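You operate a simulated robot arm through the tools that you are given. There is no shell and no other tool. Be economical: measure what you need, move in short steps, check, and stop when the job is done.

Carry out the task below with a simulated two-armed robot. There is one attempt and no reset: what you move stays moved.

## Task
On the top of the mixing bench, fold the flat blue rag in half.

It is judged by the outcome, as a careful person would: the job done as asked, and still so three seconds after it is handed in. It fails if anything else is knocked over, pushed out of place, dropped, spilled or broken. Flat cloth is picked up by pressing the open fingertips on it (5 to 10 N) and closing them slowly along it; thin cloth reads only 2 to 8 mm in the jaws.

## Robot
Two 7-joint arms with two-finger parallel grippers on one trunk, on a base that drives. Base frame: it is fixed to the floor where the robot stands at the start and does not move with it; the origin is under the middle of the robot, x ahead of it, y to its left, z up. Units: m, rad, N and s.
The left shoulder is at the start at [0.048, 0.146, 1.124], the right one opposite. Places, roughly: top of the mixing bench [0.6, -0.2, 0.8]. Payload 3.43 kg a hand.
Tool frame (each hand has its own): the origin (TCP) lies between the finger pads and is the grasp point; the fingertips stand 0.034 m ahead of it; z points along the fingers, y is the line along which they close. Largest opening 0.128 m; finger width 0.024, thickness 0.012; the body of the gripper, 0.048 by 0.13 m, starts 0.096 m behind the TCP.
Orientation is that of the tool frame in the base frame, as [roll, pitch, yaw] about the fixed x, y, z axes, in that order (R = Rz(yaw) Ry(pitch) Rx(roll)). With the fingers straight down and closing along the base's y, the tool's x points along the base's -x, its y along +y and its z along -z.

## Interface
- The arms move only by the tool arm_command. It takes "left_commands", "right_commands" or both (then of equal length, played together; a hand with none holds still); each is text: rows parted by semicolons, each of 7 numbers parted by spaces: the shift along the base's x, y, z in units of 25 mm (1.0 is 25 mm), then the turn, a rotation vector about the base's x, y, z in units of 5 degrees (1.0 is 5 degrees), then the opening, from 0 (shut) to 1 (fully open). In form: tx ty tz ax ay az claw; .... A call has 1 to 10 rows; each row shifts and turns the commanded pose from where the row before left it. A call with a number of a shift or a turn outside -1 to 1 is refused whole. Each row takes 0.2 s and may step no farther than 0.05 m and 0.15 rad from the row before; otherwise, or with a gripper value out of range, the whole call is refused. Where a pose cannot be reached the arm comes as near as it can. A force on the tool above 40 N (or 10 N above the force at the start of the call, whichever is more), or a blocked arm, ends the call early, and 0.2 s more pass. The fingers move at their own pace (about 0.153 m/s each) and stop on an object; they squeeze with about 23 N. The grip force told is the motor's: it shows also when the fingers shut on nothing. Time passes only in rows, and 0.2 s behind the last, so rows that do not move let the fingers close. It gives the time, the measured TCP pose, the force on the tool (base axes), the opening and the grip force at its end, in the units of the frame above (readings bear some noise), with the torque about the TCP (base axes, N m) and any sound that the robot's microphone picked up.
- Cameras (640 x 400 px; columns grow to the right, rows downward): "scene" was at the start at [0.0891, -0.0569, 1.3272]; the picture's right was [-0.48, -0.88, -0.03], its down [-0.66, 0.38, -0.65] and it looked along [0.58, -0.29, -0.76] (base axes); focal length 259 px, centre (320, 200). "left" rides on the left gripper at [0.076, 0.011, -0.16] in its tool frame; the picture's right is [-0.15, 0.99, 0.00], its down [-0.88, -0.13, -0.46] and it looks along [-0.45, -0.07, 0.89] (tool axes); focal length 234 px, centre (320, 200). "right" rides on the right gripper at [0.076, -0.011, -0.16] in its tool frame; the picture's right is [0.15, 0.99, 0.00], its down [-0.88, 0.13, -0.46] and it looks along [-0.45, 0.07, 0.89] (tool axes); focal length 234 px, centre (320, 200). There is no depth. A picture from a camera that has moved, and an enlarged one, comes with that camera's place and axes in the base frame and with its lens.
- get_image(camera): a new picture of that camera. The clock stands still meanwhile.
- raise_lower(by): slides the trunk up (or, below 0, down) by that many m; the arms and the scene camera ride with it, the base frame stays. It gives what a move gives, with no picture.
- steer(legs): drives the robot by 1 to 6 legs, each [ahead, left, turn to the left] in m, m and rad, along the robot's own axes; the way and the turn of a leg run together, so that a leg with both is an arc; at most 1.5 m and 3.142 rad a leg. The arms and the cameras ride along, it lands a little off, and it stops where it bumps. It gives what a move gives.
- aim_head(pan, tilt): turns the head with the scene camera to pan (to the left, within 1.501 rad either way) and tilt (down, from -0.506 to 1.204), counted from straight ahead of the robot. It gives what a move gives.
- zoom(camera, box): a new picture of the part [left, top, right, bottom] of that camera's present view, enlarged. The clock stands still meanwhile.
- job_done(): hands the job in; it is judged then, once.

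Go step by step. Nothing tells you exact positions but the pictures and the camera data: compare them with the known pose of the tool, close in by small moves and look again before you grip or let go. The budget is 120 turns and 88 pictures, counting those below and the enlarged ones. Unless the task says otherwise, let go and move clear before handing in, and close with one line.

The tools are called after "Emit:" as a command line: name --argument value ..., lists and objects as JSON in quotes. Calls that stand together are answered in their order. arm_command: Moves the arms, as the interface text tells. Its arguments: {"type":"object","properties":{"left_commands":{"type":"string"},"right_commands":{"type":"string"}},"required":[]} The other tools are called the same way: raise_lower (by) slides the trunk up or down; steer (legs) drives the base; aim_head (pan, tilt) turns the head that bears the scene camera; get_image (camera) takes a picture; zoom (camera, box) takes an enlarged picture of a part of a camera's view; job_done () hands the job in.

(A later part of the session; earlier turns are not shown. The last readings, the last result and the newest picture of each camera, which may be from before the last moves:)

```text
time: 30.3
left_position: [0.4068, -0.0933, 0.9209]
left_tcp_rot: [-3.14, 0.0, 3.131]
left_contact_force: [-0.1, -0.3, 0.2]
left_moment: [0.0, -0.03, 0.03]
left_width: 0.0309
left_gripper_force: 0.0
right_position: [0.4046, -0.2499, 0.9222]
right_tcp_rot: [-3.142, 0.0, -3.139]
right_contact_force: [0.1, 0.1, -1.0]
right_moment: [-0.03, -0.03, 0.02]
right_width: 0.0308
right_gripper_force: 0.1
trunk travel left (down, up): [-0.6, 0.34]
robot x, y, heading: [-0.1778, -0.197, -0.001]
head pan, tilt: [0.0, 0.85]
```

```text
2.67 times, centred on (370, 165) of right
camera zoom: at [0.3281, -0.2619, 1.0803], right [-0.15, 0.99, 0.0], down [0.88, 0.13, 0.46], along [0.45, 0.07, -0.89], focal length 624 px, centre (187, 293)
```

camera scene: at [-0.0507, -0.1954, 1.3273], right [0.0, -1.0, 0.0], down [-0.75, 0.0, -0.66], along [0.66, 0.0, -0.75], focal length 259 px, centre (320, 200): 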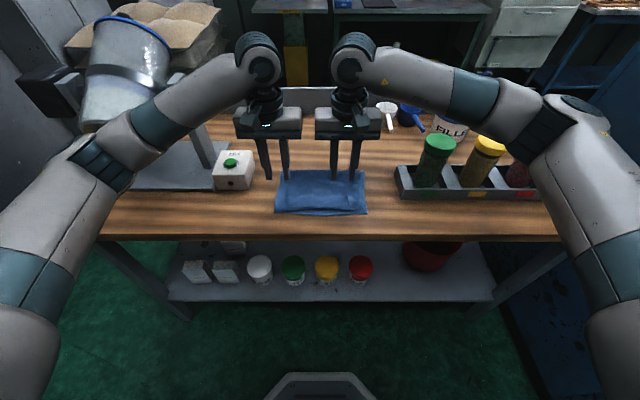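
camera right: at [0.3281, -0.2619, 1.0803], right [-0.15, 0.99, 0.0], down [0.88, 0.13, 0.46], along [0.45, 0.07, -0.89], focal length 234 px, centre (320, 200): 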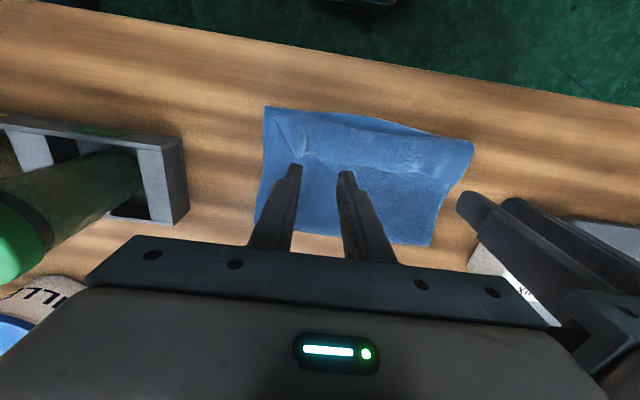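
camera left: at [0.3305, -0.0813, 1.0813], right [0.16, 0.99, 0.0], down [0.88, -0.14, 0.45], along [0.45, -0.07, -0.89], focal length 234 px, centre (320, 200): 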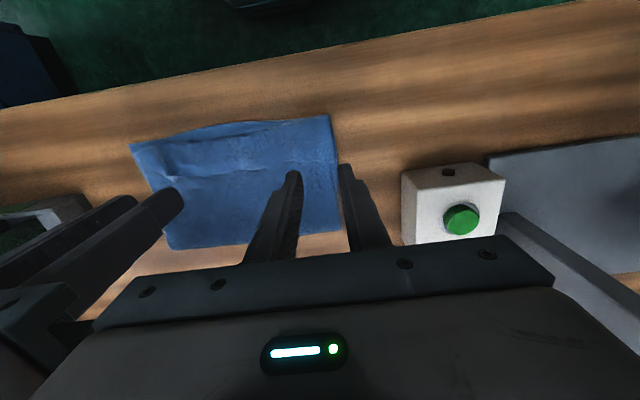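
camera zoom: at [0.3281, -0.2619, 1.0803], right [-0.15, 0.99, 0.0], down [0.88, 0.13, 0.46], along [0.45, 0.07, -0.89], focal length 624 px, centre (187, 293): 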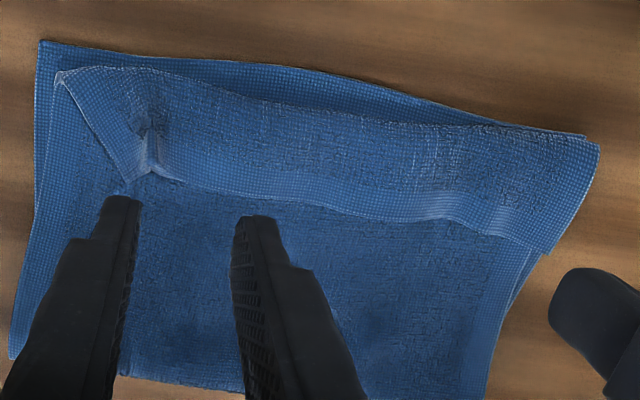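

The zooms confirm a turned-back hem. Its free edge is near x ≈ 0.41, with corners near y ≈ -0.08 and -0.266. I'll move just inside that edge and lower close to contact.

Emit:
arm_command --left_commands "-0.36 -0.28 -0.4 0 0 0 0.24;0 0 -0.7 0 0 0 0.24;0 0 -0.7 0 0 0 0.24;0 0 -0.6 0 0 0 0.24;0 0 -0.3 0 0 0 0.24;0 0 0 0 0 0 0.24" --right_commands "-0.26 0.28 -0.4 0 0 0 0.24;0 0 -0.7 0 0 0 0.24;0 0 -0.7 0 0 0 0.24;0 0 -0.6 0 0 0 0.24;0 0 -0.35 0 0 0 0.24;0 0 0 0 0 0 0.24"

Emit:
zoom --camera "left" --box '[120, 90, 360, 240]'

Emit:
zoom --camera "right" --box '[250, 90, 490, 240]'

```text
time: 31.7
left_position: [0.3951, -0.1005, 0.8561]
left_tcp_rot: [-3.138, -0.001, 3.13]
left_contact_force: [0.2, 0.5, -0.6]
left_moment: [0.03, -0.01, -0.02]
left_width: 0.0307
left_gripper_force: 0.1
right_position: [0.3976, -0.2444, 0.8549]
right_tcp_rot: [3.141, 0.001, -3.139]
right_contact_force: [0.0, 0.1, 0.8]
right_moment: [-0.02, 0.03, -0.02]
right_width: 0.0309
right_gripper_force: 0.0
trunk travel left (down, up): [-0.6, 0.34]
robot x, y, heading: [-0.179, -0.1992, 0.006]
head pan, tilt: [0.0, 0.85]
```

```text
2.67 times, centred on (240, 165) of left
camera zoom: at [0.3196, -0.0888, 1.0154], right [0.16, 0.99, 0.0], down [0.88, -0.14, 0.46], along [0.45, -0.07, -0.89], focal length 624 px, centre (533, 293)
```

zoom: 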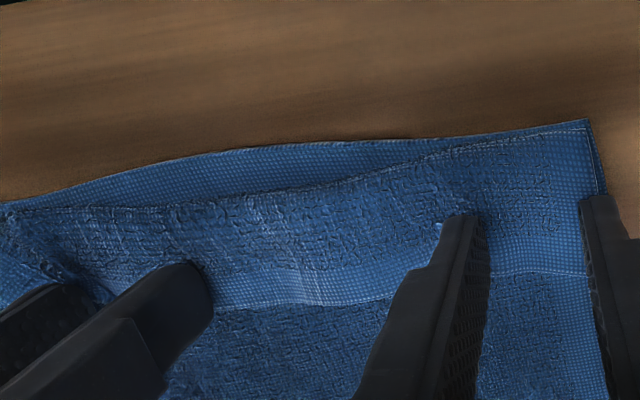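

```text
2.67 times, centred on (370, 165) of right
camera zoom: at [0.3217, -0.256, 1.0132], right [-0.15, 0.99, 0.0], down [0.88, 0.13, 0.46], along [0.45, 0.07, -0.89], focal length 624 px, centre (187, 293)
```

zoom: 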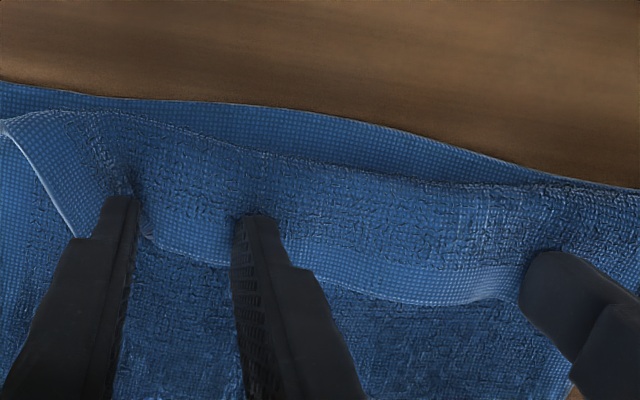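

The fingers bracket the lip on both sides. I'll lower slowly to a light contact.

Emit:
arm_command --left_commands "0 0 -0.1 0 0 0 0.24;0 0 -0.1 0 0 0 0.24;0 0 -0.08 0 0 0 0.24;0 0 -0.08 0 0 0 0.24;0 0 0 0 0 0 0.24" --right_commands "0 0 -0.1 0 0 0 0.24;0 0 -0.1 0 0 0 0.24;0 0 -0.08 0 0 0 0.24;0 0 -0.06 0 0 0 0.24;0 0 0 0 0 0 0.24"

```text
time: 32.9
left_position: [0.3949, -0.1025, 0.8454]
left_tcp_rot: [-3.14, 0.002, 3.13]
left_contact_force: [-0.3, 0.7, 2.2]
left_moment: [0.02, 0.0, -0.02]
left_width: 0.0306
left_gripper_force: 0.1
right_position: [0.3954, -0.2433, 0.8456]
right_tcp_rot: [-3.14, 0.003, -3.14]
right_contact_force: [-0.3, -0.4, 5.9]
right_moment: [-0.06, -0.03, -0.06]
right_width: 0.0307
right_gripper_force: 0.1
trunk travel left (down, up): [-0.6, 0.34]
robot x, y, heading: [-0.1792, -0.1962, 0.005]
head pan, tilt: [0.0, 0.85]
```

Light contact is made at 2–6 N. I'll add a touch on the left and close slowly to gather only the top layer.

Emit:
arm_command --left_commands "0 0 -0.05 0 0 0 0.24;0 0 0 0 0 0 0.2;0 0 0 0 0 0 0.16;0 0 0 0 0 0 0.12;0 0 0 0 0 0 0.08;0 0 0 0 0 0 0.04;0 0 0 0 0 0 0.0;0 0 0 0 0 0 0;0 0 0.2 0 0 0 0;0 0 0.2 0 0 0 0" --right_commands "0 0 0 0 0 0 0.24;0 0 0 0 0 0 0.2;0 0 0 0 0 0 0.16;0 0 0 0 0 0 0.12;0 0 0 0 0 0 0.08;0 0 0 0 0 0 0.04;0 0 0 0 0 0 0.0;0 0 0 0 0 0 0;0 0 0.2 0 0 0 0;0 0 0.2 0 0 0 0"

Emit:
zoom --camera "left" --box '[120, 90, 360, 240]'

Emit:
zoom --camera "right" --box '[250, 90, 490, 240]'

```text
time: 35.1
left_position: [0.396, -0.1014, 0.8547]
left_tcp_rot: [-3.14, 0.0, 3.132]
left_contact_force: [0.5, -8.1, 0.2]
left_moment: [-0.32, 0.0, 0.0]
left_width: 0.0083
left_gripper_force: 22.5
right_position: [0.3973, -0.2424, 0.857]
right_tcp_rot: [-3.141, 0.0, -3.14]
right_contact_force: [-0.6, 8.9, 0.1]
right_moment: [0.3, 0.0, -0.02]
right_width: 0.004
right_gripper_force: 22.9
trunk travel left (down, up): [-0.6, 0.34]
robot x, y, heading: [-0.1792, -0.1957, -0.0]
head pan, tilt: [0.0, 0.85]
```

```text
2.67 times, centred on (240, 165) of left
camera zoom: at [0.3197, -0.0895, 1.0146], right [0.16, 0.99, 0.0], down [0.88, -0.14, 0.46], along [0.45, -0.07, -0.89], focal length 624 px, centre (533, 293)
```

zoom: 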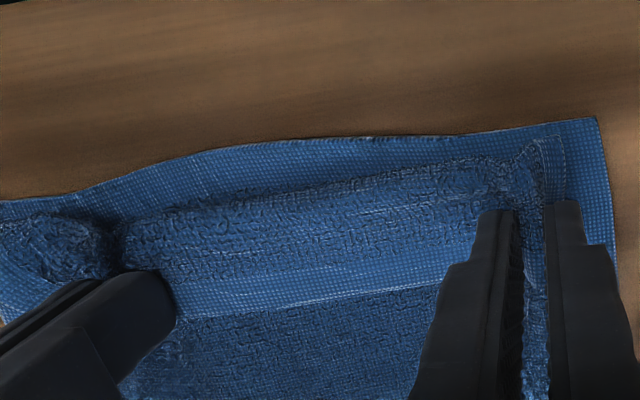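

```text
2.67 times, centred on (370, 165) of right
camera zoom: at [0.3208, -0.255, 1.0158], right [-0.15, 0.99, 0.0], down [0.88, 0.13, 0.46], along [0.45, 0.07, -0.89], focal length 624 px, centre (187, 293)
```

zoom: 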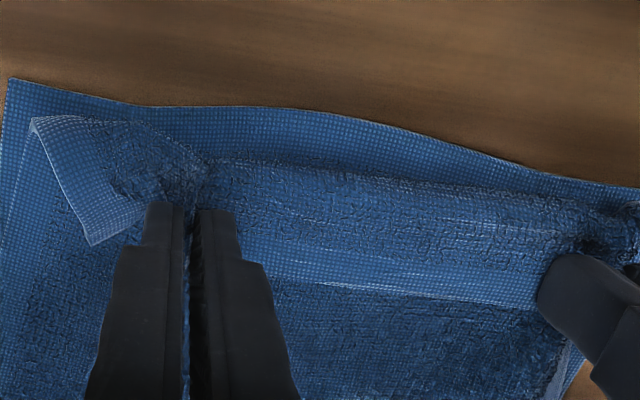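

The right hand holds just the lip (4 mm), but the left reads 8 mm, so it caught two layers. I'll release the left and re-pinch it more lightly and closer to the free edge.

Emit:
arm_command --left_commands "0 -0.1 -0.2 0 0 0 0;0 0 -0.15 0 0 0 0;0 0 0 0 0 0 0.1;0 0 0 0 0 0 0.2;0 0 0 0 0 0 0.26;0 0 0.3 0 0 0 0.26;0 0 0.6 0 0 0 0.26;0 0 0 0 0 0 0.26"

Emit:
zoom --camera "left" --box '[120, 90, 360, 240]'

```text
time: 36.9
left_position: [0.3957, -0.1034, 0.8676]
left_tcp_rot: [-3.138, -0.002, 3.132]
left_contact_force: [0.0, 0.0, 0.4]
left_moment: [0.01, 0.0, -0.01]
left_width: 0.0334
left_gripper_force: 0.0
right_position: [0.3967, -0.2429, 0.8558]
right_tcp_rot: [3.141, 0.0, -3.141]
right_contact_force: [-0.6, -0.1, 0.5]
right_moment: [-0.02, -0.04, -0.02]
right_width: 0.0037
right_gripper_force: 22.5
trunk travel left (down, up): [-0.6, 0.34]
robot x, y, heading: [-0.1802, -0.1979, 0.002]
head pan, tilt: [0.0, 0.85]
```

```text
2.67 times, centred on (240, 165) of left
camera zoom: at [0.3199, -0.0909, 1.0275], right [0.16, 0.99, 0.0], down [0.88, -0.14, 0.46], along [0.45, -0.07, -0.89], focal length 624 px, centre (533, 293)
```

zoom: 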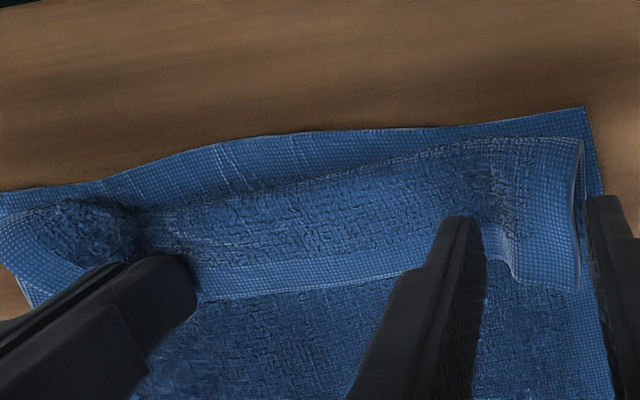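

The lip's left corner is now puffed up at about (0.42, -0.09), which helps. I'll pinch it a bit farther out with a lighter touch.

Emit:
arm_command --left_commands "0.48 -0.1 -0.2 0 0 0 0.26;0 0 -0.3 0 0 0 0.26;0 0 -0.25 0 0 0 0.26;0 0 -0.08 0 0 0 0.26;0 0 0 0 0 0 0.26"

Emit:
zoom --camera "left" --box '[120, 90, 360, 240]'

```text
time: 38.1
left_position: [0.4077, -0.1067, 0.8473]
left_tcp_rot: [-3.14, -0.001, 3.13]
left_contact_force: [-0.9, -0.3, 0.2]
left_moment: [0.01, 0.05, 0.0]
left_width: 0.033
left_gripper_force: 0.1
right_position: [0.3965, -0.2428, 0.8558]
right_tcp_rot: [3.141, -0.001, -3.14]
right_contact_force: [0.3, -0.2, 0.0]
right_moment: [0.02, -0.03, -0.02]
right_width: 0.0035
right_gripper_force: 22.9
trunk travel left (down, up): [-0.6, 0.34]
robot x, y, heading: [-0.1812, -0.1958, 0.001]
head pan, tilt: [0.0, 0.85]
```

```text
2.67 times, centred on (240, 165) of left
camera zoom: at [0.3321, -0.0946, 1.0082], right [0.16, 0.99, 0.0], down [0.88, -0.14, 0.46], along [0.45, -0.07, -0.89], focal length 624 px, centre (533, 293)
```

zoom: 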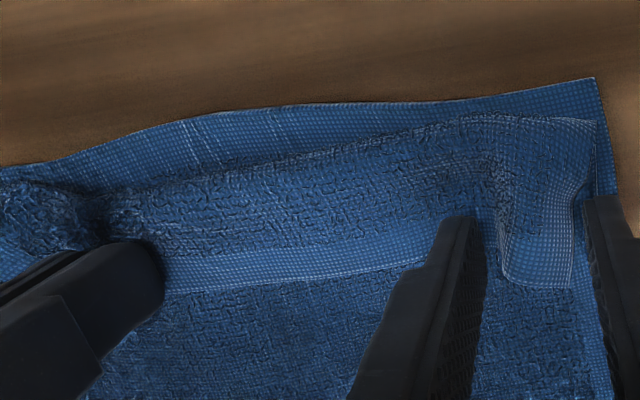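

The raised lip corner stands right between the left fingers, so I can close on it without pressing.

Emit:
arm_command --left_commands "0 0 0 0 0 0 0.2;0 0 0 0 0 0 0.14;0 0 0 0 0 0 0.08;0 0 0 0 0 0 0.02;0 0 0 0 0 0 0;0 0 0 0 0 0 0;0 0 0.3 0 0 0 0;0 0 0 0 0 0 0"

Emit:
zoom --camera "left" --box '[120, 90, 360, 240]'

```text
time: 39.9
left_position: [0.4071, -0.1081, 0.8556]
left_tcp_rot: [-3.14, 0.0, 3.129]
left_contact_force: [1.1, -3.1, 0.3]
left_moment: [-0.11, -0.02, 0.01]
left_width: 0.0049
left_gripper_force: 23.0
right_position: [0.3972, -0.2429, 0.8557]
right_tcp_rot: [-3.141, 0.001, -3.139]
right_contact_force: [0.0, 3.2, 0.1]
right_moment: [0.09, 0.01, 0.03]
right_width: 0.0041
right_gripper_force: 23.0
trunk travel left (down, up): [-0.6, 0.34]
robot x, y, heading: [-0.1802, -0.1971, 0.004]
head pan, tilt: [0.0, 0.85]
```

```text
2.67 times, centred on (240, 165) of left
camera zoom: at [0.332, -0.0947, 1.0151], right [0.16, 0.99, 0.0], down [0.88, -0.14, 0.46], along [0.45, -0.07, -0.89], focal length 624 px, centre (533, 293)
```

zoom: 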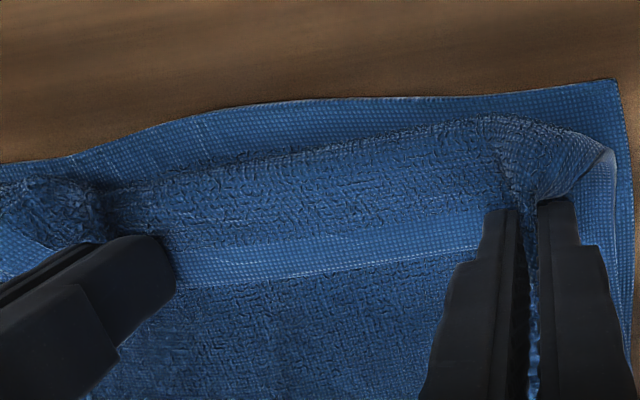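

Both hands now hold only the lip (about 4–5 mm). I'll lift it, rolling the hands so the edge turns over towards the near side.

Emit:
arm_command --left_commands "0 0 0.3 0 -0.4 0 0;0 0 0.3 0 -0.6 0 0;0 0 0.3 0 -0.6 0 0;-0.1 0 0.3 0 -0.6 0 0;-0.15 0 0.3 0 -0.6 0 0;-0.15 0 0.2 0 -0.6 0 0;-0.2 0 0.1 0 -0.6 0 0;-0.2 0 0.1 0 -0.6 0 0;-0.2 0 0 0 -0.6 0 0;0 0 0 0 0 0 0" --right_commands "0 0 0.3 0 -0.4 0 0;0 0 0.3 0 -0.6 0 0;0 0 0.3 0 -0.6 0 0;-0.1 0 0.3 0 -0.6 0 0;-0.1 0 0.3 0 -0.6 0 0;-0.1 0 0.2 0 -0.6 0 0;-0.1 0 0.1 0 -0.6 0 0;-0.1 0 0.1 0 -0.6 0 0;-0.1 0 0 0 -0.6 0 0;0 0 0 0 0 0 0"

Emit:
get_image --camera "left"

Emit:
zoom --camera "scene" --box '[220, 120, 420, 245]'

```text
time: 42.1
left_position: [0.3801, -0.1073, 0.9007]
left_tcp_rot: [3.138, 0.453, 3.129]
left_contact_force: [0.5, -4.3, 0.6]
left_moment: [-0.15, -0.01, -0.04]
left_width: 0.005
left_gripper_force: 23.0
right_position: [0.3812, -0.2449, 0.9014]
right_tcp_rot: [-3.14, 0.455, -3.139]
right_contact_force: [0.1, 3.9, -0.7]
right_moment: [0.09, 0.03, 0.1]
right_width: 0.0038
right_gripper_force: 22.5
trunk travel left (down, up): [-0.6, 0.34]
robot x, y, heading: [-0.1798, -0.1974, -0.001]
head pan, tilt: [0.0, 0.85]
```

```text
46 pictures are left
camera left: at [0.2427, -0.0953, 1.0133], right [0.14, 0.99, 0.07], down [0.59, -0.14, 0.8], along [0.79, -0.07, -0.6], focal length 234 px, centre (320, 200)
```

left: 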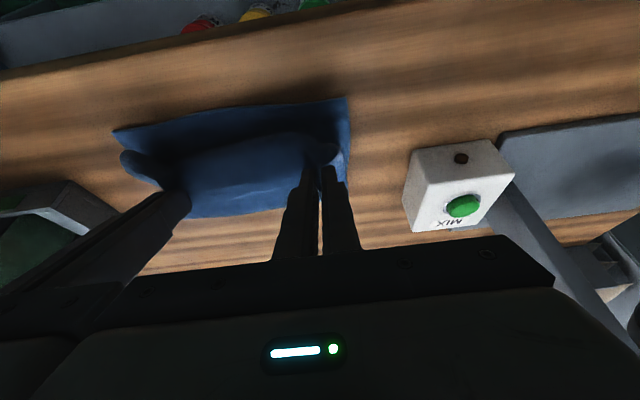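

```text
3.20 times, centred on (320, 182) of scene
camera zoom: at [-0.0514, -0.1959, 1.3273], right [0.0, -1.0, 0.0], down [-0.75, 0.0, -0.66], along [0.66, 0.0, -0.75], focal length 829 px, centre (320, 256)
```

zoom: 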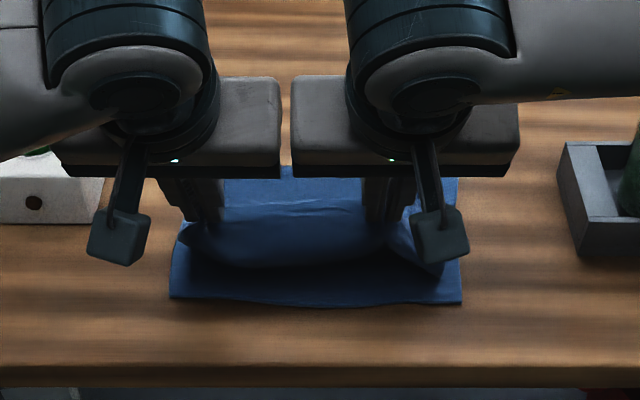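

The lip is up and the hem has unrolled. I'll carry on turning, overshoot slightly towards the robot so the edge swings over, and bring it down at the near edge.

Emit:
arm_command --left_commands "-0.3 0 0 0 -0.8 0 0;-0.4 0 -0.1 0 -0.8 0 0;-0.4 0 -0.2 0 -0.8 0 0;-0.5 0 -0.3 0 -0.8 0 0;-0.4 0 -0.4 0 -0.8 0 0;-0.2 0 -0.5 0 -0.8 0 0;0 0 -0.4 0 -0.8 0 0;0.3 0 -0.3 0 -0.6 0 0;0.3 0 -0.15 0 -0.6 0 0;0 0 0 0 0 0 0" --right_commands "-0.3 0 0 0 -0.8 0 0;-0.4 0 -0.1 0 -0.8 0 0;-0.4 0 -0.2 0 -0.8 0 0;-0.5 0 -0.3 0 -0.8 0 0;-0.4 0 -0.4 0 -0.8 0 0;-0.2 0 -0.5 0 -0.8 0 0;0 0 -0.4 0 -0.8 0 0;0.3 0 -0.3 0 -0.6 0 0;0.3 0 -0.15 0 -0.6 0 0;0 0 0 0 0 0 0"

Emit:
get_image --camera "left"

Emit:
zoom --camera "scene" --box '[220, 120, 420, 245]'

```text
time: 44.3
left_position: [0.3413, -0.1096, 0.8413]
left_tcp_rot: [3.124, 1.047, 3.12]
left_contact_force: [-0.8, -2.4, 0.6]
left_moment: [-0.09, 0.02, -0.06]
left_width: 0.0045
left_gripper_force: 23.2
right_position: [0.3424, -0.2431, 0.8439]
right_tcp_rot: [-3.137, 1.049, -3.138]
right_contact_force: [0.4, 2.3, 0.7]
right_moment: [0.03, 0.0, 0.1]
right_width: 0.004
right_gripper_force: 23.2
trunk travel left (down, up): [-0.6, 0.34]
robot x, y, heading: [-0.1808, -0.195, -0.002]
head pan, tilt: [0.0, 0.85]
```

```text
44 pictures are left
camera left: at [0.1649, -0.0972, 0.8568], right [0.08, 0.99, 0.14], down [0.04, -0.14, 0.99], along [1.0, -0.07, -0.05], focal length 234 px, centre (320, 200)
```

left: 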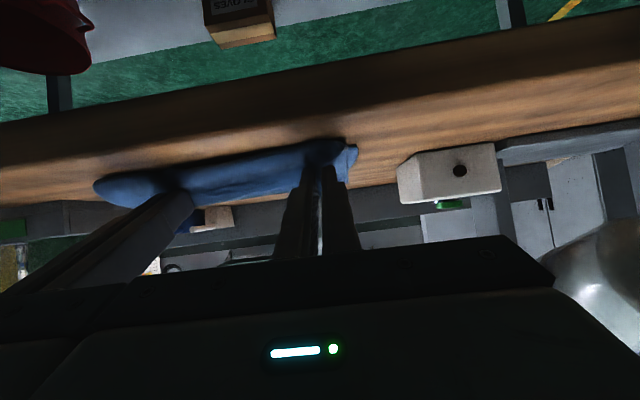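

```text
3.20 times, centred on (320, 182) of scene
camera zoom: at [-0.0518, -0.1963, 1.3273], right [0.0, -1.0, 0.0], down [-0.75, 0.0, -0.66], along [0.66, 0.0, -0.75], focal length 829 px, centre (320, 256)
```

zoom: 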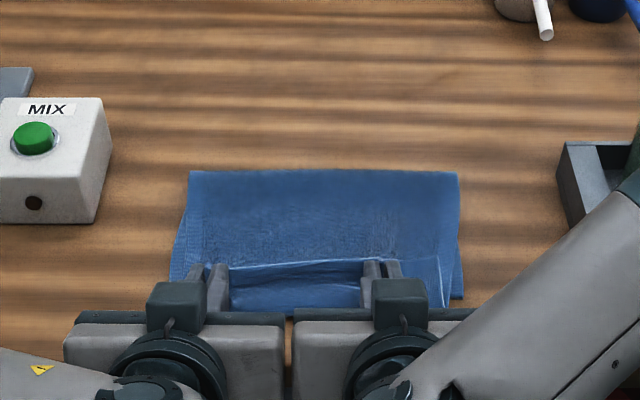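

The hem edge now stands up between the hands but still leans back. I'll keep rolling the hands to horizontal and just past so the edge tips over towards the near side.

Emit:
arm_command --left_commands "-0.1 0 0.1 0 -0.8 0 0;-0.1 0 0.1 0 -0.8 0 0;-0.1 0 0 0 -0.8 0 0;0 0 0 0 -0.8 0 0;0 0 0 0 -0.8 0 0;0 0 0 0 -0.8 0 0;0 0 0 0 -0.8 0 0;0 0 0 0 -0.8 0 0;0 0 0 0 -0.8 0 0;0 0 0 0 0 0 0" --right_commands "-0.1 0 0.1 0 -0.8 0 0;-0.1 0 0.1 0 -0.8 0 0;-0.1 0 0 0 -0.8 0 0;0 0 0 0 -0.8 0 0;0 0 0 0 -0.8 0 0;0 0 0 0 -0.8 0 0;0 0 0 0 -0.8 0 0;0 0 0 0 -0.8 0 0;0 0 0 0 -0.8 0 0;0 0 0 0 0 0 0"

Emit:
zoom --camera "scene" --box '[220, 140, 420, 265]'

```text
time: 45.4
left_position: [0.3375, -0.1008, 0.8477]
left_tcp_rot: [3.099, 1.36, 3.113]
left_contact_force: [-1.8, 0.6, -0.7]
left_moment: [-0.21, -0.32, -0.85]
left_width: 0.0048
left_gripper_force: 22.6
right_position: [0.3526, -0.2334, 0.8552]
right_tcp_rot: [-3.085, 1.34, -3.088]
right_contact_force: [1.9, -1.3, 1.0]
right_moment: [0.32, 0.34, 0.64]
right_width: 0.0038
right_gripper_force: 23.4
right hand out of reach, approached as far as the arm can: row 4, 5
trunk travel left (down, up): [-0.6, 0.34]
robot x, y, heading: [-0.1822, -0.1989, -0.0]
head pan, tilt: [0.0, 0.85]
stopped in row 5 (left hand): the force on the tool passed its limit (the readings are from after the stop); the commanded pose is now the measured one
```

```text
3.20 times, centred on (320, 202) of scene
camera zoom: at [-0.0518, -0.1951, 1.3273], right [0.0, -1.0, 0.0], down [-0.75, 0.0, -0.66], along [0.66, 0.0, -0.75], focal length 829 px, centre (320, 192)
```

zoom: 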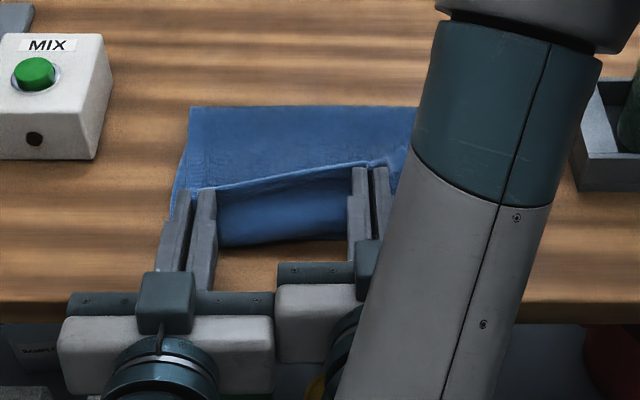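

That reached the wrist limit and the two gripper bodies brushed. I'll separate them slightly, ease the tilt back a little, and set the edge down at the near side.

Emit:
arm_command --left_commands "0 0.1 0 0 0.3 0 0;0 0.1 -0.1 0 0.4 0 0;0 0 -0.2 0 0.3 0 0;0 0 -0.2 0 0 0 0;0 0 0 0 0 0 0" --right_commands "-0.1 -0.2 0 0 0.3 0 0;-0.1 -0.2 -0.3 0 0.4 0 0;-0.1 0 -0.3 0 0.3 0 0;-0.1 0 -0.2 0 0 0 0;0 0 0 0 0 0 0"

Emit:
zoom --camera "scene" --box '[220, 140, 420, 265]'

```text
time: 46.6
left_position: [0.3381, -0.0978, 0.838]
left_tcp_rot: [3.105, 1.274, 3.117]
left_contact_force: [1.3, -23.5, 2.6]
left_moment: [-0.41, -0.11, -0.78]
left_width: 0.0061
left_gripper_force: 23.0
right_position: [0.3443, -0.2424, 0.8379]
right_tcp_rot: [-3.106, 1.255, -3.106]
right_contact_force: [-1.2, 24.5, 1.3]
right_moment: [0.18, 0.01, 0.85]
right_width: 0.0044
right_gripper_force: 22.9
trunk travel left (down, up): [-0.6, 0.34]
robot x, y, heading: [-0.1765, -0.1968, 0.001]
head pan, tilt: [0.0, 0.85]
```

```text
3.20 times, centred on (320, 202) of scene
camera zoom: at [-0.0519, -0.1956, 1.3274], right [0.0, -1.0, 0.0], down [-0.75, 0.0, -0.66], along [0.66, 0.0, -0.75], focal length 829 px, centre (320, 192)
```

zoom: 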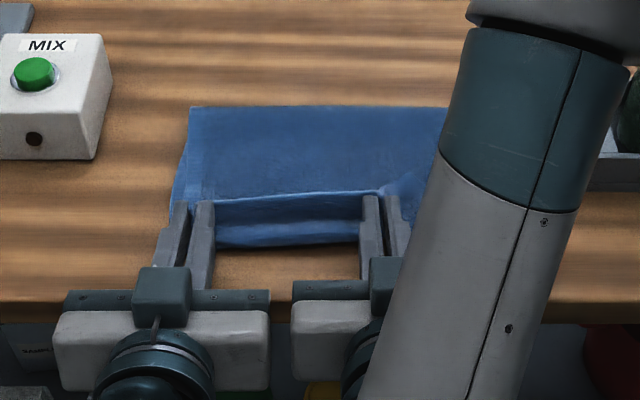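

The hem edge stands upright along the near edge now. I'll ease the tension, lower the last few millimetres, open, and slide the fingers straight out towards the robot so they drag the hem flat.

Emit:
arm_command --left_commands "0 -0.16 -0.1 0 0 0 0;0 0 -0.1 0 0 0 0;0 0 0 0 0 0 0.04;0 0 0 0 0 0 0.07;-0.3 0 0 0 0 0 0.07;-0.4 0 0 0 0 0 0.07;-0.4 0 0.05 0 0.3 0 0.07;-0.4 0 0.1 0 0.3 0 0.07;0 0 0 0 0 0 0.07" --right_commands "0 0.16 -0.1 0 0 0 0;0 0 -0.1 0 0 0 0;0 0 0 0 0 0 0.04;0 0 0 0 0 0 0.07;-0.3 0 0 0 0 0 0.07;-0.4 0 0 0 0 0 0.07;-0.4 0 0.05 0 0.3 0 0.07;-0.4 0 0.1 0 0.3 0 0.07;0 0 0 0 0 0 0.07"

Emit:
zoom --camera "scene" --box '[220, 140, 420, 265]'

```text
time: 48.6
left_position: [0.3013, -0.0992, 0.8349]
left_tcp_rot: [3.109, 1.221, 3.122]
left_contact_force: [0.6, -0.6, 0.5]
left_moment: [-0.02, -0.01, -0.04]
left_width: 0.0053
left_gripper_force: 6.6
right_position: [0.307, -0.2395, 0.8351]
right_tcp_rot: [-3.105, 1.201, -3.11]
right_contact_force: [0.3, -0.1, 1.6]
right_moment: [0.04, -0.04, 0.02]
right_width: 0.0093
right_gripper_force: 0.8
trunk travel left (down, up): [-0.6, 0.34]
robot x, y, heading: [-0.1814, -0.1965, 0.007]
head pan, tilt: [0.0, 0.85]
```

```text
3.20 times, centred on (320, 202) of scene
camera zoom: at [-0.0517, -0.1955, 1.3273], right [0.0, -1.0, 0.0], down [-0.75, 0.0, -0.66], along [0.66, 0.0, -0.75], focal length 829 px, centre (320, 192)
```

zoom: 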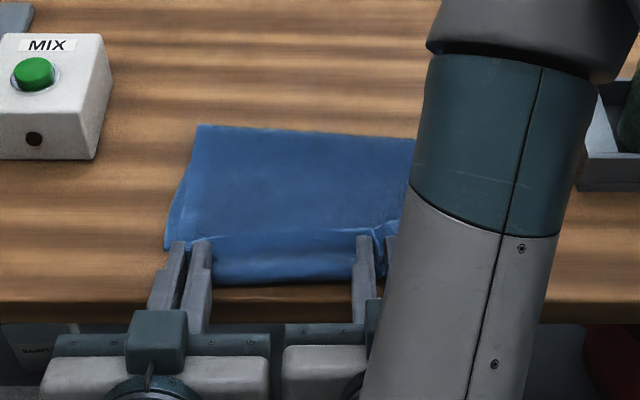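

The fingers hadn't let go fully and drew the rag about 2 cm towards me. It is still on the bench; I'll open wider before retreating any further.

Emit:
arm_command --left_commands "0 0 0 0 0 0 0.12;0 0 0 0 0 0 0.18;0 0 0 0 0 0 0.24;0 0 0 0 0 0 0.24" --right_commands "0 0 0 0 0 0 0.12;0 0 0 0 0 0 0.18;0 0 0 0 0 0 0.24;0 0 0 0 0 0 0.24"

Emit:
zoom --camera "scene" --box '[220, 140, 420, 265]'

Emit:
get_image --camera "left"

```text
time: 49.6
left_position: [0.301, -0.099, 0.8348]
left_tcp_rot: [3.109, 1.223, 3.122]
left_contact_force: [0.5, -0.1, 0.2]
left_moment: [-0.03, -0.01, 0.0]
left_width: 0.0308
left_gripper_force: 0.0
right_position: [0.3062, -0.2387, 0.8348]
right_tcp_rot: [-3.104, 1.203, -3.109]
right_contact_force: [0.2, 0.6, 0.4]
right_moment: [0.0, -0.02, -0.03]
right_width: 0.0306
right_gripper_force: 0.0
trunk travel left (down, up): [-0.6, 0.34]
robot x, y, heading: [-0.1803, -0.1976, -0.001]
head pan, tilt: [0.0, 0.85]
```

```text
3.20 times, centred on (320, 202) of scene
camera zoom: at [-0.0519, -0.1957, 1.3273], right [0.0, -1.0, 0.0], down [-0.75, 0.0, -0.66], along [0.66, 0.0, -0.75], focal length 829 px, centre (320, 192)
```

zoom: 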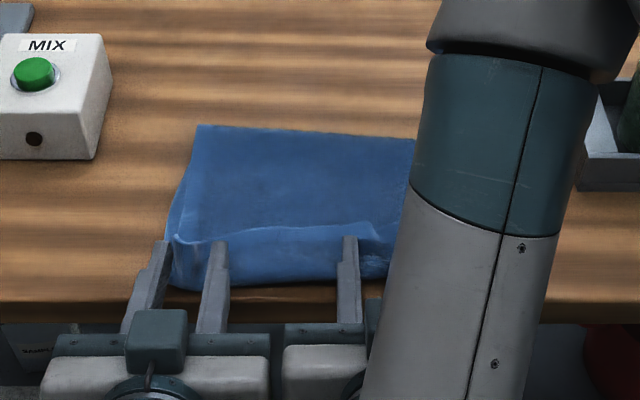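

```text
38 pictures are left
camera left: at [0.1244, -0.0899, 0.82], right [0.04, 0.99, 0.15], down [-0.13, -0.14, 0.98], along [0.99, -0.06, 0.12], focal length 234 px, centre (320, 200)
```

left: 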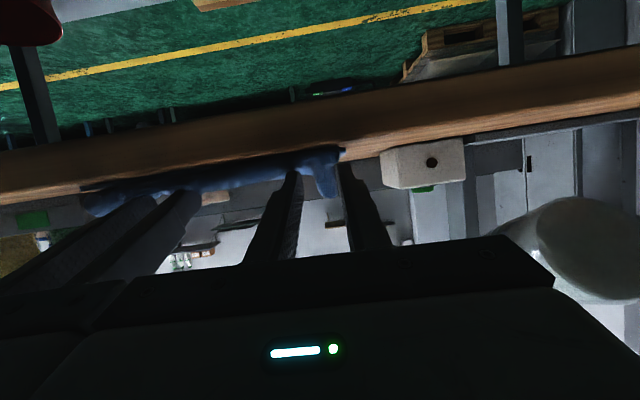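

The fingers are now free of the cloth. I'll draw them straight back off it, then up, and inspect.

Emit:
arm_command --left_commands "-0.4 0 0.1 0 0 0 0.24;-0.4 0 0.1 0 0.3 0 0.24;-0.4 0 0.2 0 0.5 0 0.24;0 0.2 0.6 0 0.8 0 0.24;0 0.3 1 0 0.8 0 0.24;0 0.4 1 0 0.8 0 0.24;0 0.5 1 0 0.8 0 0.24;0 1 1 0 0.8 0 0.24;0 1 1 0 0.8 0 0.24;0 1 0 0 0.8 0 0.24" --right_commands "-0.4 0 0.1 0 0 0 0.24;-0.4 0 0.1 0 0.3 0 0.24;-0.4 0 0.2 0 0.5 0 0.24;0 -0.2 0.6 0 0.8 0 0.24;0 -0.3 1 0 0.8 0 0.24;0 -0.4 1 0 0.8 0 0.24;0 -0.5 1 0 0.8 0 0.24;0 -1 1 0 0.8 0 0.24;0 -1 1 0 0.8 0 0.24;0 -1 0 0 0.8 0 0.24"

Emit:
zoom --camera "scene" --box '[240, 150, 400, 250]'

Emit:
get_image --camera "scene"

```text
time: 50.4
left_position: [0.2873, -0.1099, 0.8314]
left_tcp_rot: [3.125, 1.174, -3.141]
left_contact_force: [0.1, 1.5, 0.8]
left_moment: [-0.15, -0.11, -0.21]
left_width: 0.0307
left_gripper_force: 0.0
left hand out of reach, approached as far as the arm can: row 1, 2, 3
right_position: [0.2804, -0.2445, 0.8439]
right_tcp_rot: [-3.084, 1.147, -3.102]
right_contact_force: [0.1, -1.6, 0.1]
right_moment: [0.1, 0.0, 0.19]
right_width: 0.0311
right_gripper_force: 0.0
trunk travel left (down, up): [-0.6, 0.34]
robot x, y, heading: [-0.1844, -0.1951, 0.002]
head pan, tilt: [0.0, 0.85]
stopped in row 3 (left hand): the force on the tool passed its limit (the readings are from after the stop); the commanded pose is now the measured one
```

```text
4.00 times, centred on (320, 200) of scene
camera zoom: at [-0.052, -0.1959, 1.3274], right [0.0, -1.0, 0.0], down [-0.75, 0.0, -0.66], along [0.66, 0.0, -0.75], focal length 1036 px, centre (320, 200)
```

zoom: 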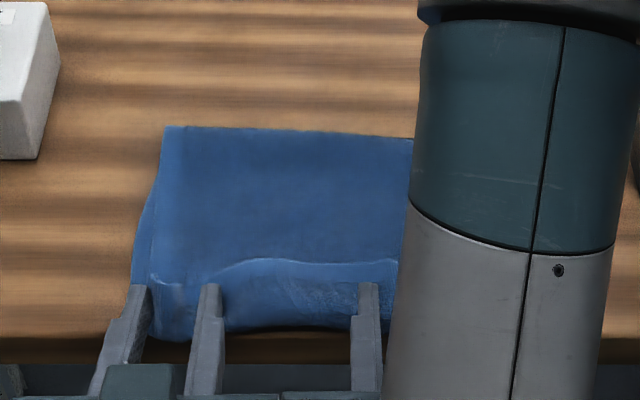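

```text
36 pictures are left
camera scene: at [-0.052, -0.1959, 1.3274], right [0.0, -1.0, 0.0], down [-0.75, 0.0, -0.66], along [0.66, 0.0, -0.75], focal length 259 px, centre (320, 200)
```

scene: 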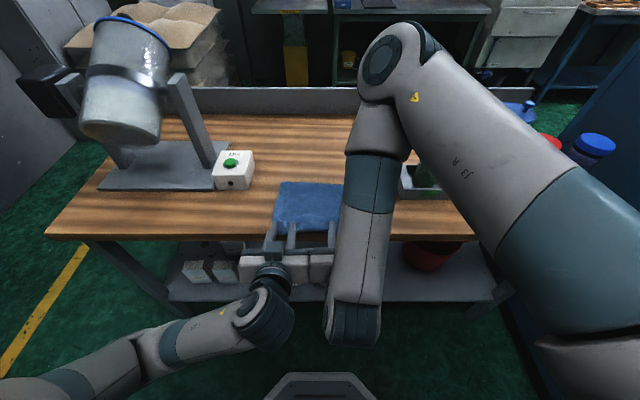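

The arms are near their inner limit and the gripper bodies touch, so I'll retreat by backing the base instead.

Emit:
steer --legs '[[-0.08, 0, 0]]'

Emit:
arm_command --left_commands "0 0.4 0.2 0 0.3 0 0.24;0 0.5 0.3 0 0.5 0 0.24;0.2 0.6 0.6 0 0.8 0 0.24;0.3 0.6 0.8 0 0.8 0 0.24;0.3 0.6 0.8 0 0.8 0 0.24;0.3 0.5 0.8 0 0.8 0 0.24;0.2 0.5 0.8 0 0.8 0 0.24;0.2 0.5 0.8 0 0.8 0 0.24;0.2 0 0.6 0 0.8 0 0.24;0.2 0 0.4 0 0.8 0 0.24" --right_commands "0 -0.4 0.2 0 0.3 0 0.24;0 -0.5 0.3 0 0.5 0 0.24;0.2 -0.6 0.6 0 0.8 0 0.24;0.3 -0.6 0.8 0 0.8 0 0.24;0.3 -0.6 0.8 0 0.8 0 0.24;0.3 -0.5 0.8 0 0.8 0 0.24;0.2 -0.5 0.8 0 0.8 0 0.24;0.2 -0.5 0.8 0 0.8 0 0.24;0.2 0 0.6 0 0.8 0 0.24;0.2 0 0.4 0 0.8 0 0.24"

Emit:
get_image --camera "scene"

Emit:
zoom --camera "scene" --box '[240, 130, 400, 230]'

```text
time: 51.4
left_position: [0.2084, -0.1089, 0.8314]
left_tcp_rot: [3.123, 1.173, 3.141]
left_contact_force: [-1.8, 2.9, 1.0]
left_moment: [-0.27, 0.01, -0.41]
left_width: 0.0308
left_gripper_force: 0.0
right_position: [0.203, -0.2435, 0.8447]
right_tcp_rot: [-3.085, 1.151, -3.101]
right_contact_force: [0.1, -2.8, -0.6]
right_moment: [0.2, -0.07, 0.36]
right_width: 0.0305
right_gripper_force: 0.1
trunk travel left (down, up): [-0.6, 0.34]
robot x, y, heading: [-0.2534, -0.1963, 0.001]
head pan, tilt: [0.0, 0.85]
```

```text
time: 53.2
left_position: [0.3087, 0.0481, 0.8707]
left_tcp_rot: [2.872, 0.691, 3.064]
left_contact_force: [0.1, 0.2, 1.1]
left_moment: [-0.03, 0.01, 0.0]
left_width: 0.0307
left_gripper_force: 0.1
left hand out of reach, approached as far as the arm can: row 1, 2, 3, 4, 5, 7, 8
right_position: [0.2719, -0.3183, 0.9464]
right_tcp_rot: [-3.11, 0.677, -3.12]
right_contact_force: [-0.1, -0.6, -0.5]
right_moment: [-0.04, 0.0, 0.0]
right_width: 0.0306
right_gripper_force: 0.1
right hand out of reach, approached as far as the arm can: row 1, 2, 3, 4, 5
trunk travel left (down, up): [-0.6, 0.34]
robot x, y, heading: [-0.2596, -0.1958, 0.005]
head pan, tilt: [0.0, 0.85]
stopped in row 8 (left hand): the arm was blocked; the commanded pose is now the measured one
```

```text
35 pictures are left
camera scene: at [-0.1288, -0.1957, 1.3273], right [0.0, -1.0, 0.0], down [-0.75, 0.0, -0.66], along [0.66, 0.0, -0.75], focal length 259 px, centre (320, 200)
```

scene: 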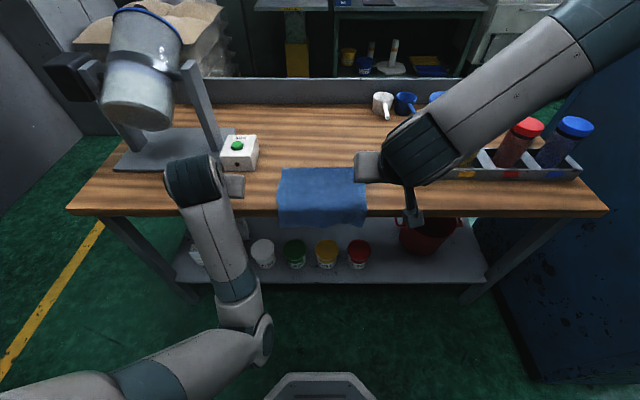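

```text
4.00 times, centred on (320, 180) of scene
camera zoom: at [-0.1288, -0.1957, 1.3273], right [0.0, -1.0, 0.0], down [-0.75, 0.0, -0.66], along [0.66, 0.0, -0.75], focal length 1036 px, centre (320, 280)
```

zoom: 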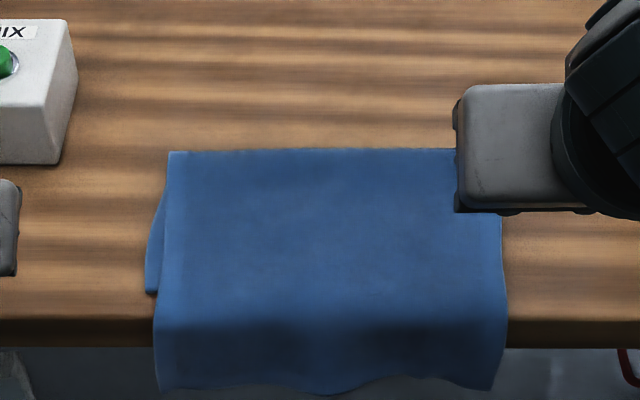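

The turned-back hem is gone, but the flap got drawn over the bench's front edge by about 4 cm, so the layers no longer line up. I'll back away to untangle the arms, then slide the rag back onto the bench and realign the top layer.

Emit:
steer --legs '[[-0.12, 0, 0]]'

Emit:
arm_command --left_commands "0 0.3 0.5 0 0 0 0.24;0 0.3 0.8 0 0 0 0.24;0.3 0.3 1 0 0.5 0 0.24;0.5 0.3 1 0 0.8 0 0.24;0.5 0 1 0 0.8 0 0.24;0.5 0 1 0 0.8 0 0.24;0.5 0 1 0 0.8 0 0.24;0.5 0 1 0 0.8 0 0.24;0.5 0 0 0 0.8 0 0.24;0.5 0 0 0 0.8 0 0.24" --right_commands "0 0 0.5 0 0 0 0.24;0 0 0.8 0 0.8 0 0.24;0.3 0 1 0 0.8 0 0.24;0.5 0 1 0 0.8 0 0.24;0.5 0 1 0 0.8 0 0.24;0.5 0 0 0 0.8 0 0.24;0.5 0 0 0 0.8 0 0.24;0.5 0 0 0 0.8 0 0.24;0.5 0 0 0 0.8 0 0.24;0.5 0 0 0 0.8 0 0.24"

Emit:
get_image --camera "scene"

```text
time: 54.5
left_position: [0.1892, 0.0497, 0.8711]
left_tcp_rot: [2.872, 0.693, 3.065]
left_contact_force: [0.2, 0.4, -0.1]
left_moment: [0.01, 0.01, 0.01]
left_width: 0.0305
left_gripper_force: 0.0
right_position: [0.1547, -0.3196, 0.9474]
right_tcp_rot: [-3.111, 0.677, -3.118]
right_contact_force: [-0.7, -0.7, -0.3]
right_moment: [0.0, -0.02, -0.02]
right_width: 0.0305
right_gripper_force: 0.1
trunk travel left (down, up): [-0.6, 0.34]
robot x, y, heading: [-0.3762, -0.1975, 0.009]
head pan, tilt: [0.0, 0.85]
```

```text
time: 56.7
left_position: [0.3445, 0.1109, 1.0013]
left_tcp_rot: [2.913, 0.159, 3.081]
left_contact_force: [0.1, 1.3, 0.8]
left_moment: [-0.04, 0.03, 0.05]
left_width: 0.0306
left_gripper_force: 0.1
left hand out of reach, approached as far as the arm can: row 3, 4, 5, 6, 7, 8
right_position: [0.2496, -0.3194, 1.0544]
right_tcp_rot: [-3.123, 0.048, -3.122]
right_contact_force: [0.7, 0.1, -0.7]
right_moment: [-0.04, 0.0, 0.02]
right_width: 0.0304
right_gripper_force: 0.1
trunk travel left (down, up): [-0.6, 0.34]
robot x, y, heading: [-0.3747, -0.1968, 0.01]
head pan, tilt: [0.0, 0.85]
```

```text
33 pictures are left
camera scene: at [-0.2452, -0.1955, 1.3272], right [0.01, -1.0, 0.0], down [-0.75, 0.0, -0.66], along [0.66, 0.0, -0.75], focal length 259 px, centre (320, 200)
```

scene: 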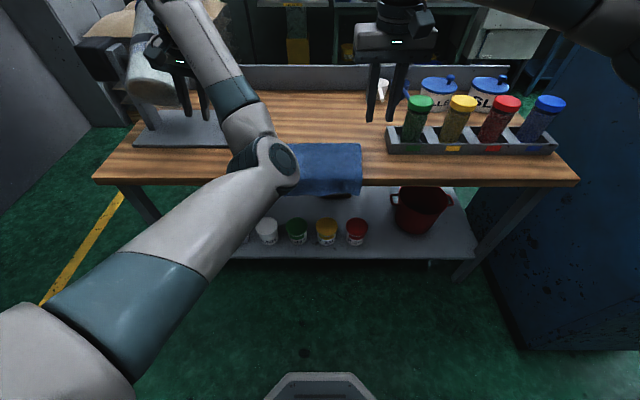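

The left elbow has folded inward, and that hand is close to the mixer. I'll bring the left hand right and up into open space to see whether the arm unwinds.

Emit:
arm_command --left_commands "0 -0.5 0.5 0 0 0 0.24;0 -0.8 0.8 0 0 0 0.24;0 -1 0.8 0 0 0 0.24;0 -1 0.8 0 0 0 0.24;0 -1 0.5 0 0 0 0.24;0.3 -1 0 0.5 0.4 0 0.24;0.5 -0.5 0 0.5 0.4 0 0.24;0.5 0 0 0.5 0.4 0 0.24;0.5 0 0 0.5 0.4 0 0.24;0.5 0 0 0.5 0.4 0 0.24"

Emit:
get_image --camera "scene"

```text
time: 58.9
left_position: [0.4289, -0.006, 1.0822]
left_tcp_rot: [2.705, -0.029, 3.068]
left_contact_force: [0.0, -0.6, 0.9]
left_moment: [0.0, -0.01, -0.03]
left_width: 0.0306
left_gripper_force: 0.0
left hand out of reach, approached as far as the arm can: row 2, 3, 4, 5, 10
right_position: [0.2501, -0.3199, 1.0542]
right_tcp_rot: [-3.123, 0.05, -3.124]
right_contact_force: [-0.6, -1.0, -0.9]
right_moment: [0.02, -0.01, 0.02]
right_width: 0.0309
right_gripper_force: 0.1
trunk travel left (down, up): [-0.6, 0.34]
robot x, y, heading: [-0.3743, -0.1964, 0.004]
head pan, tilt: [0.0, 0.85]
```

```text
32 pictures are left
camera scene: at [-0.2457, -0.197, 1.3272], right [0.01, -1.0, 0.0], down [-0.75, 0.0, -0.66], along [0.66, 0.0, -0.75], focal length 259 px, centre (320, 200)
```

scene: 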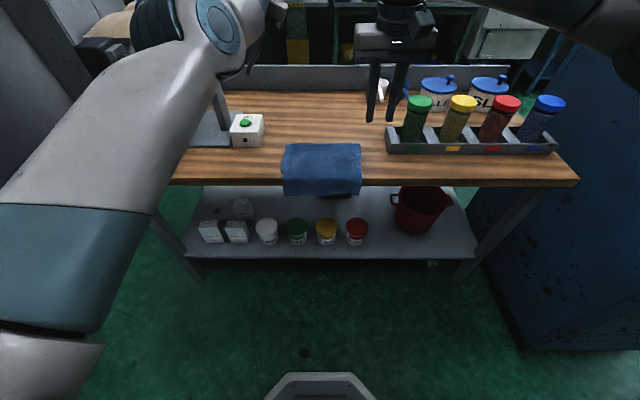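

The left arm has unwound with its elbow back out on the left. I'll straighten that hand to vertical and hold it clear, moving it a little towards the rag.

Emit:
arm_command --left_commands "0 0 0 -0.8 0 0.1 0.24;0 0 0 -0.8 0 0.1 0.24;0 0 0 -0.8 0 0.1 0.24;0 0 0 -0.8 0 0.1 0.24;0 -0.3 0 -0.8 0 0.1 0.24;-0.3 -0.5 0 -0.8 -0.1 0.1 0.24;-0.3 -0.5 0 -0.2 -0.2 0.1 0.24;0 0 0 0 0 0 0.24"

Emit:
get_image --camera "scene"

Emit:
zoom --camera "scene" --box '[260, 120, 388, 200]'

```text
time: 60.7
left_position: [0.4143, -0.0358, 1.0822]
left_tcp_rot: [-3.141, 0.02, 3.125]
left_contact_force: [-0.7, -0.4, -0.5]
left_moment: [0.0, -0.02, -0.01]
left_width: 0.0307
left_gripper_force: 0.1
right_position: [0.2493, -0.3191, 1.054]
right_tcp_rot: [-3.124, 0.048, -3.123]
right_contact_force: [0.1, 0.0, 0.1]
right_moment: [0.01, 0.0, -0.01]
right_width: 0.0311
right_gripper_force: 0.0
trunk travel left (down, up): [-0.6, 0.34]
robot x, y, heading: [-0.3725, -0.1929, 0.004]
head pan, tilt: [0.0, 0.85]
```

```text
31 pictures are left
camera scene: at [-0.2461, -0.1955, 1.3273], right [0.01, -1.0, 0.0], down [-0.75, 0.0, -0.66], along [0.66, 0.0, -0.75], focal length 259 px, centre (320, 200)
```

scene: 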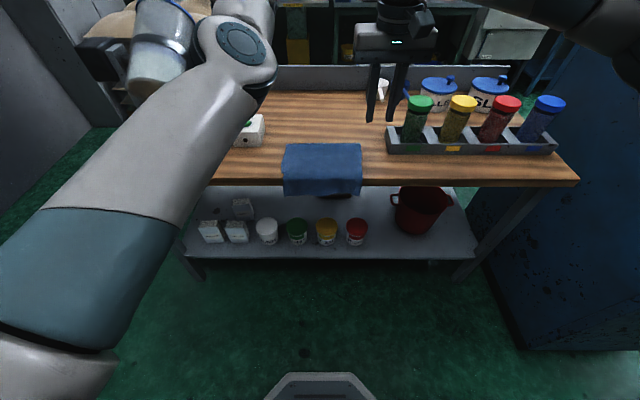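

```text
5.00 times, centred on (324, 160) of scene
camera zoom: at [-0.2461, -0.1955, 1.3273], right [0.01, -1.0, 0.0], down [-0.75, 0.0, -0.66], along [0.66, 0.0, -0.75], focal length 1295 px, centre (300, 400)
```

zoom: 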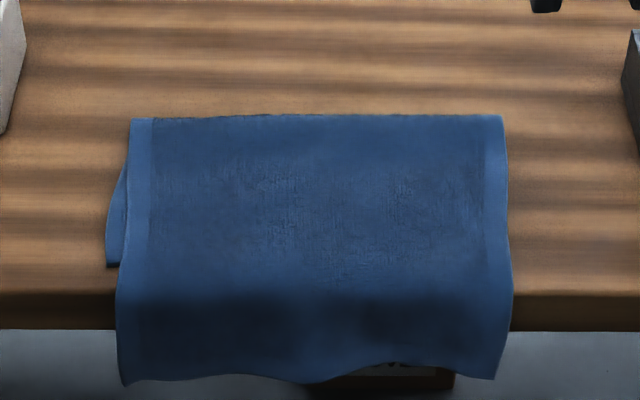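

The rag's fold is now at x ≈ 0.47 and the top flap hangs over the front. I'll drive forward 0.15, then press both closed fingertips on the middle and slide the whole rag away from the edge.

Emit:
steer --legs '[[0.15, 0, 0]]'

Emit:
arm_command --left_commands "-1 -0.6 0 0 0 0 0;-1 -0.8 0 0 0 0 0;-1 -0.8 0 0 0 0 0;-1 -0.8 0 0 0 0 0;-1 -0.8 0 0 0 0 0;-0.8 0 -1 0 0 0 0;0 0 -1 0 0 0 0;0 0 -1 0 0 0 0;0 0 -1 0 0 0 0;0 0 -1 0 0 0 0" --right_commands "0 0.4 0 0 0.2 0 0;0 0.4 0 0 0.2 0 0;0 0.4 0 0 0.1 0 0;0 0.4 0 0 0 0 0;0 0.3 0 0 0 0 0;0.4 0 -1 0 0 0 0;0 0 -1 0 0 0 0;0 0 -1 0 0 0 0;0 0 -1 0 0 0 0;0 0 -1 0 0 0 0"

Emit:
get_image --camera "scene"

```text
time: 62.0
left_position: [0.5625, -0.0315, 1.0831]
left_tcp_rot: [3.14, 0.018, 3.128]
left_contact_force: [0.4, -0.4, 0.5]
left_moment: [-0.01, 0.02, -0.01]
left_width: 0.0309
left_gripper_force: 0.0
right_position: [0.3997, -0.3134, 1.0552]
right_tcp_rot: [-3.125, 0.048, -3.12]
right_contact_force: [-0.1, 0.2, 0.9]
right_moment: [0.01, -0.03, 0.02]
right_width: 0.0309
right_gripper_force: 0.0
trunk travel left (down, up): [-0.6, 0.34]
robot x, y, heading: [-0.224, -0.1952, 0.008]
head pan, tilt: [0.0, 0.85]
```

```text
time: 64.2
left_position: [0.5639, -0.1231, 0.9858]
left_tcp_rot: [3.141, 0.02, 3.126]
left_contact_force: [0.4, 0.9, 1.0]
left_moment: [-0.02, -0.02, 0.0]
left_width: 0.0
left_gripper_force: 22.6
left hand out of reach, approached as far as the arm can: row 1, 2, 3, 4, 5, 6, 7
right_position: [0.4115, -0.2695, 0.9296]
right_tcp_rot: [-3.126, 0.005, -3.119]
right_contact_force: [0.1, 0.5, 0.3]
right_moment: [0.0, -0.04, -0.02]
right_width: 0.0
right_gripper_force: 22.6
trunk travel left (down, up): [-0.6, 0.34]
robot x, y, heading: [-0.2267, -0.1987, 0.016]
head pan, tilt: [0.0, 0.85]
```

```text
29 pictures are left
camera scene: at [-0.0958, -0.1941, 1.3273], right [0.01, -1.0, 0.0], down [-0.75, -0.01, -0.66], along [0.66, 0.01, -0.75], focal length 259 px, centre (320, 200)
```

scene: 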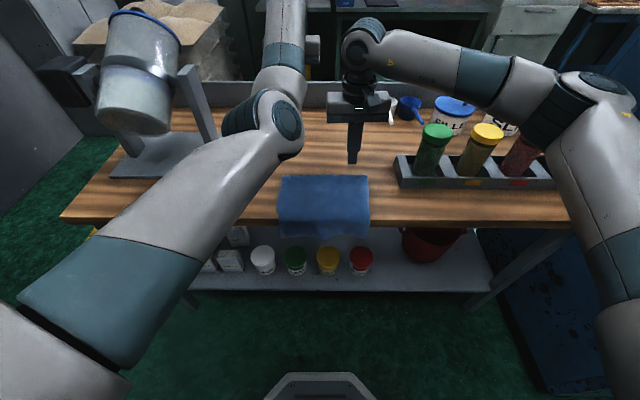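

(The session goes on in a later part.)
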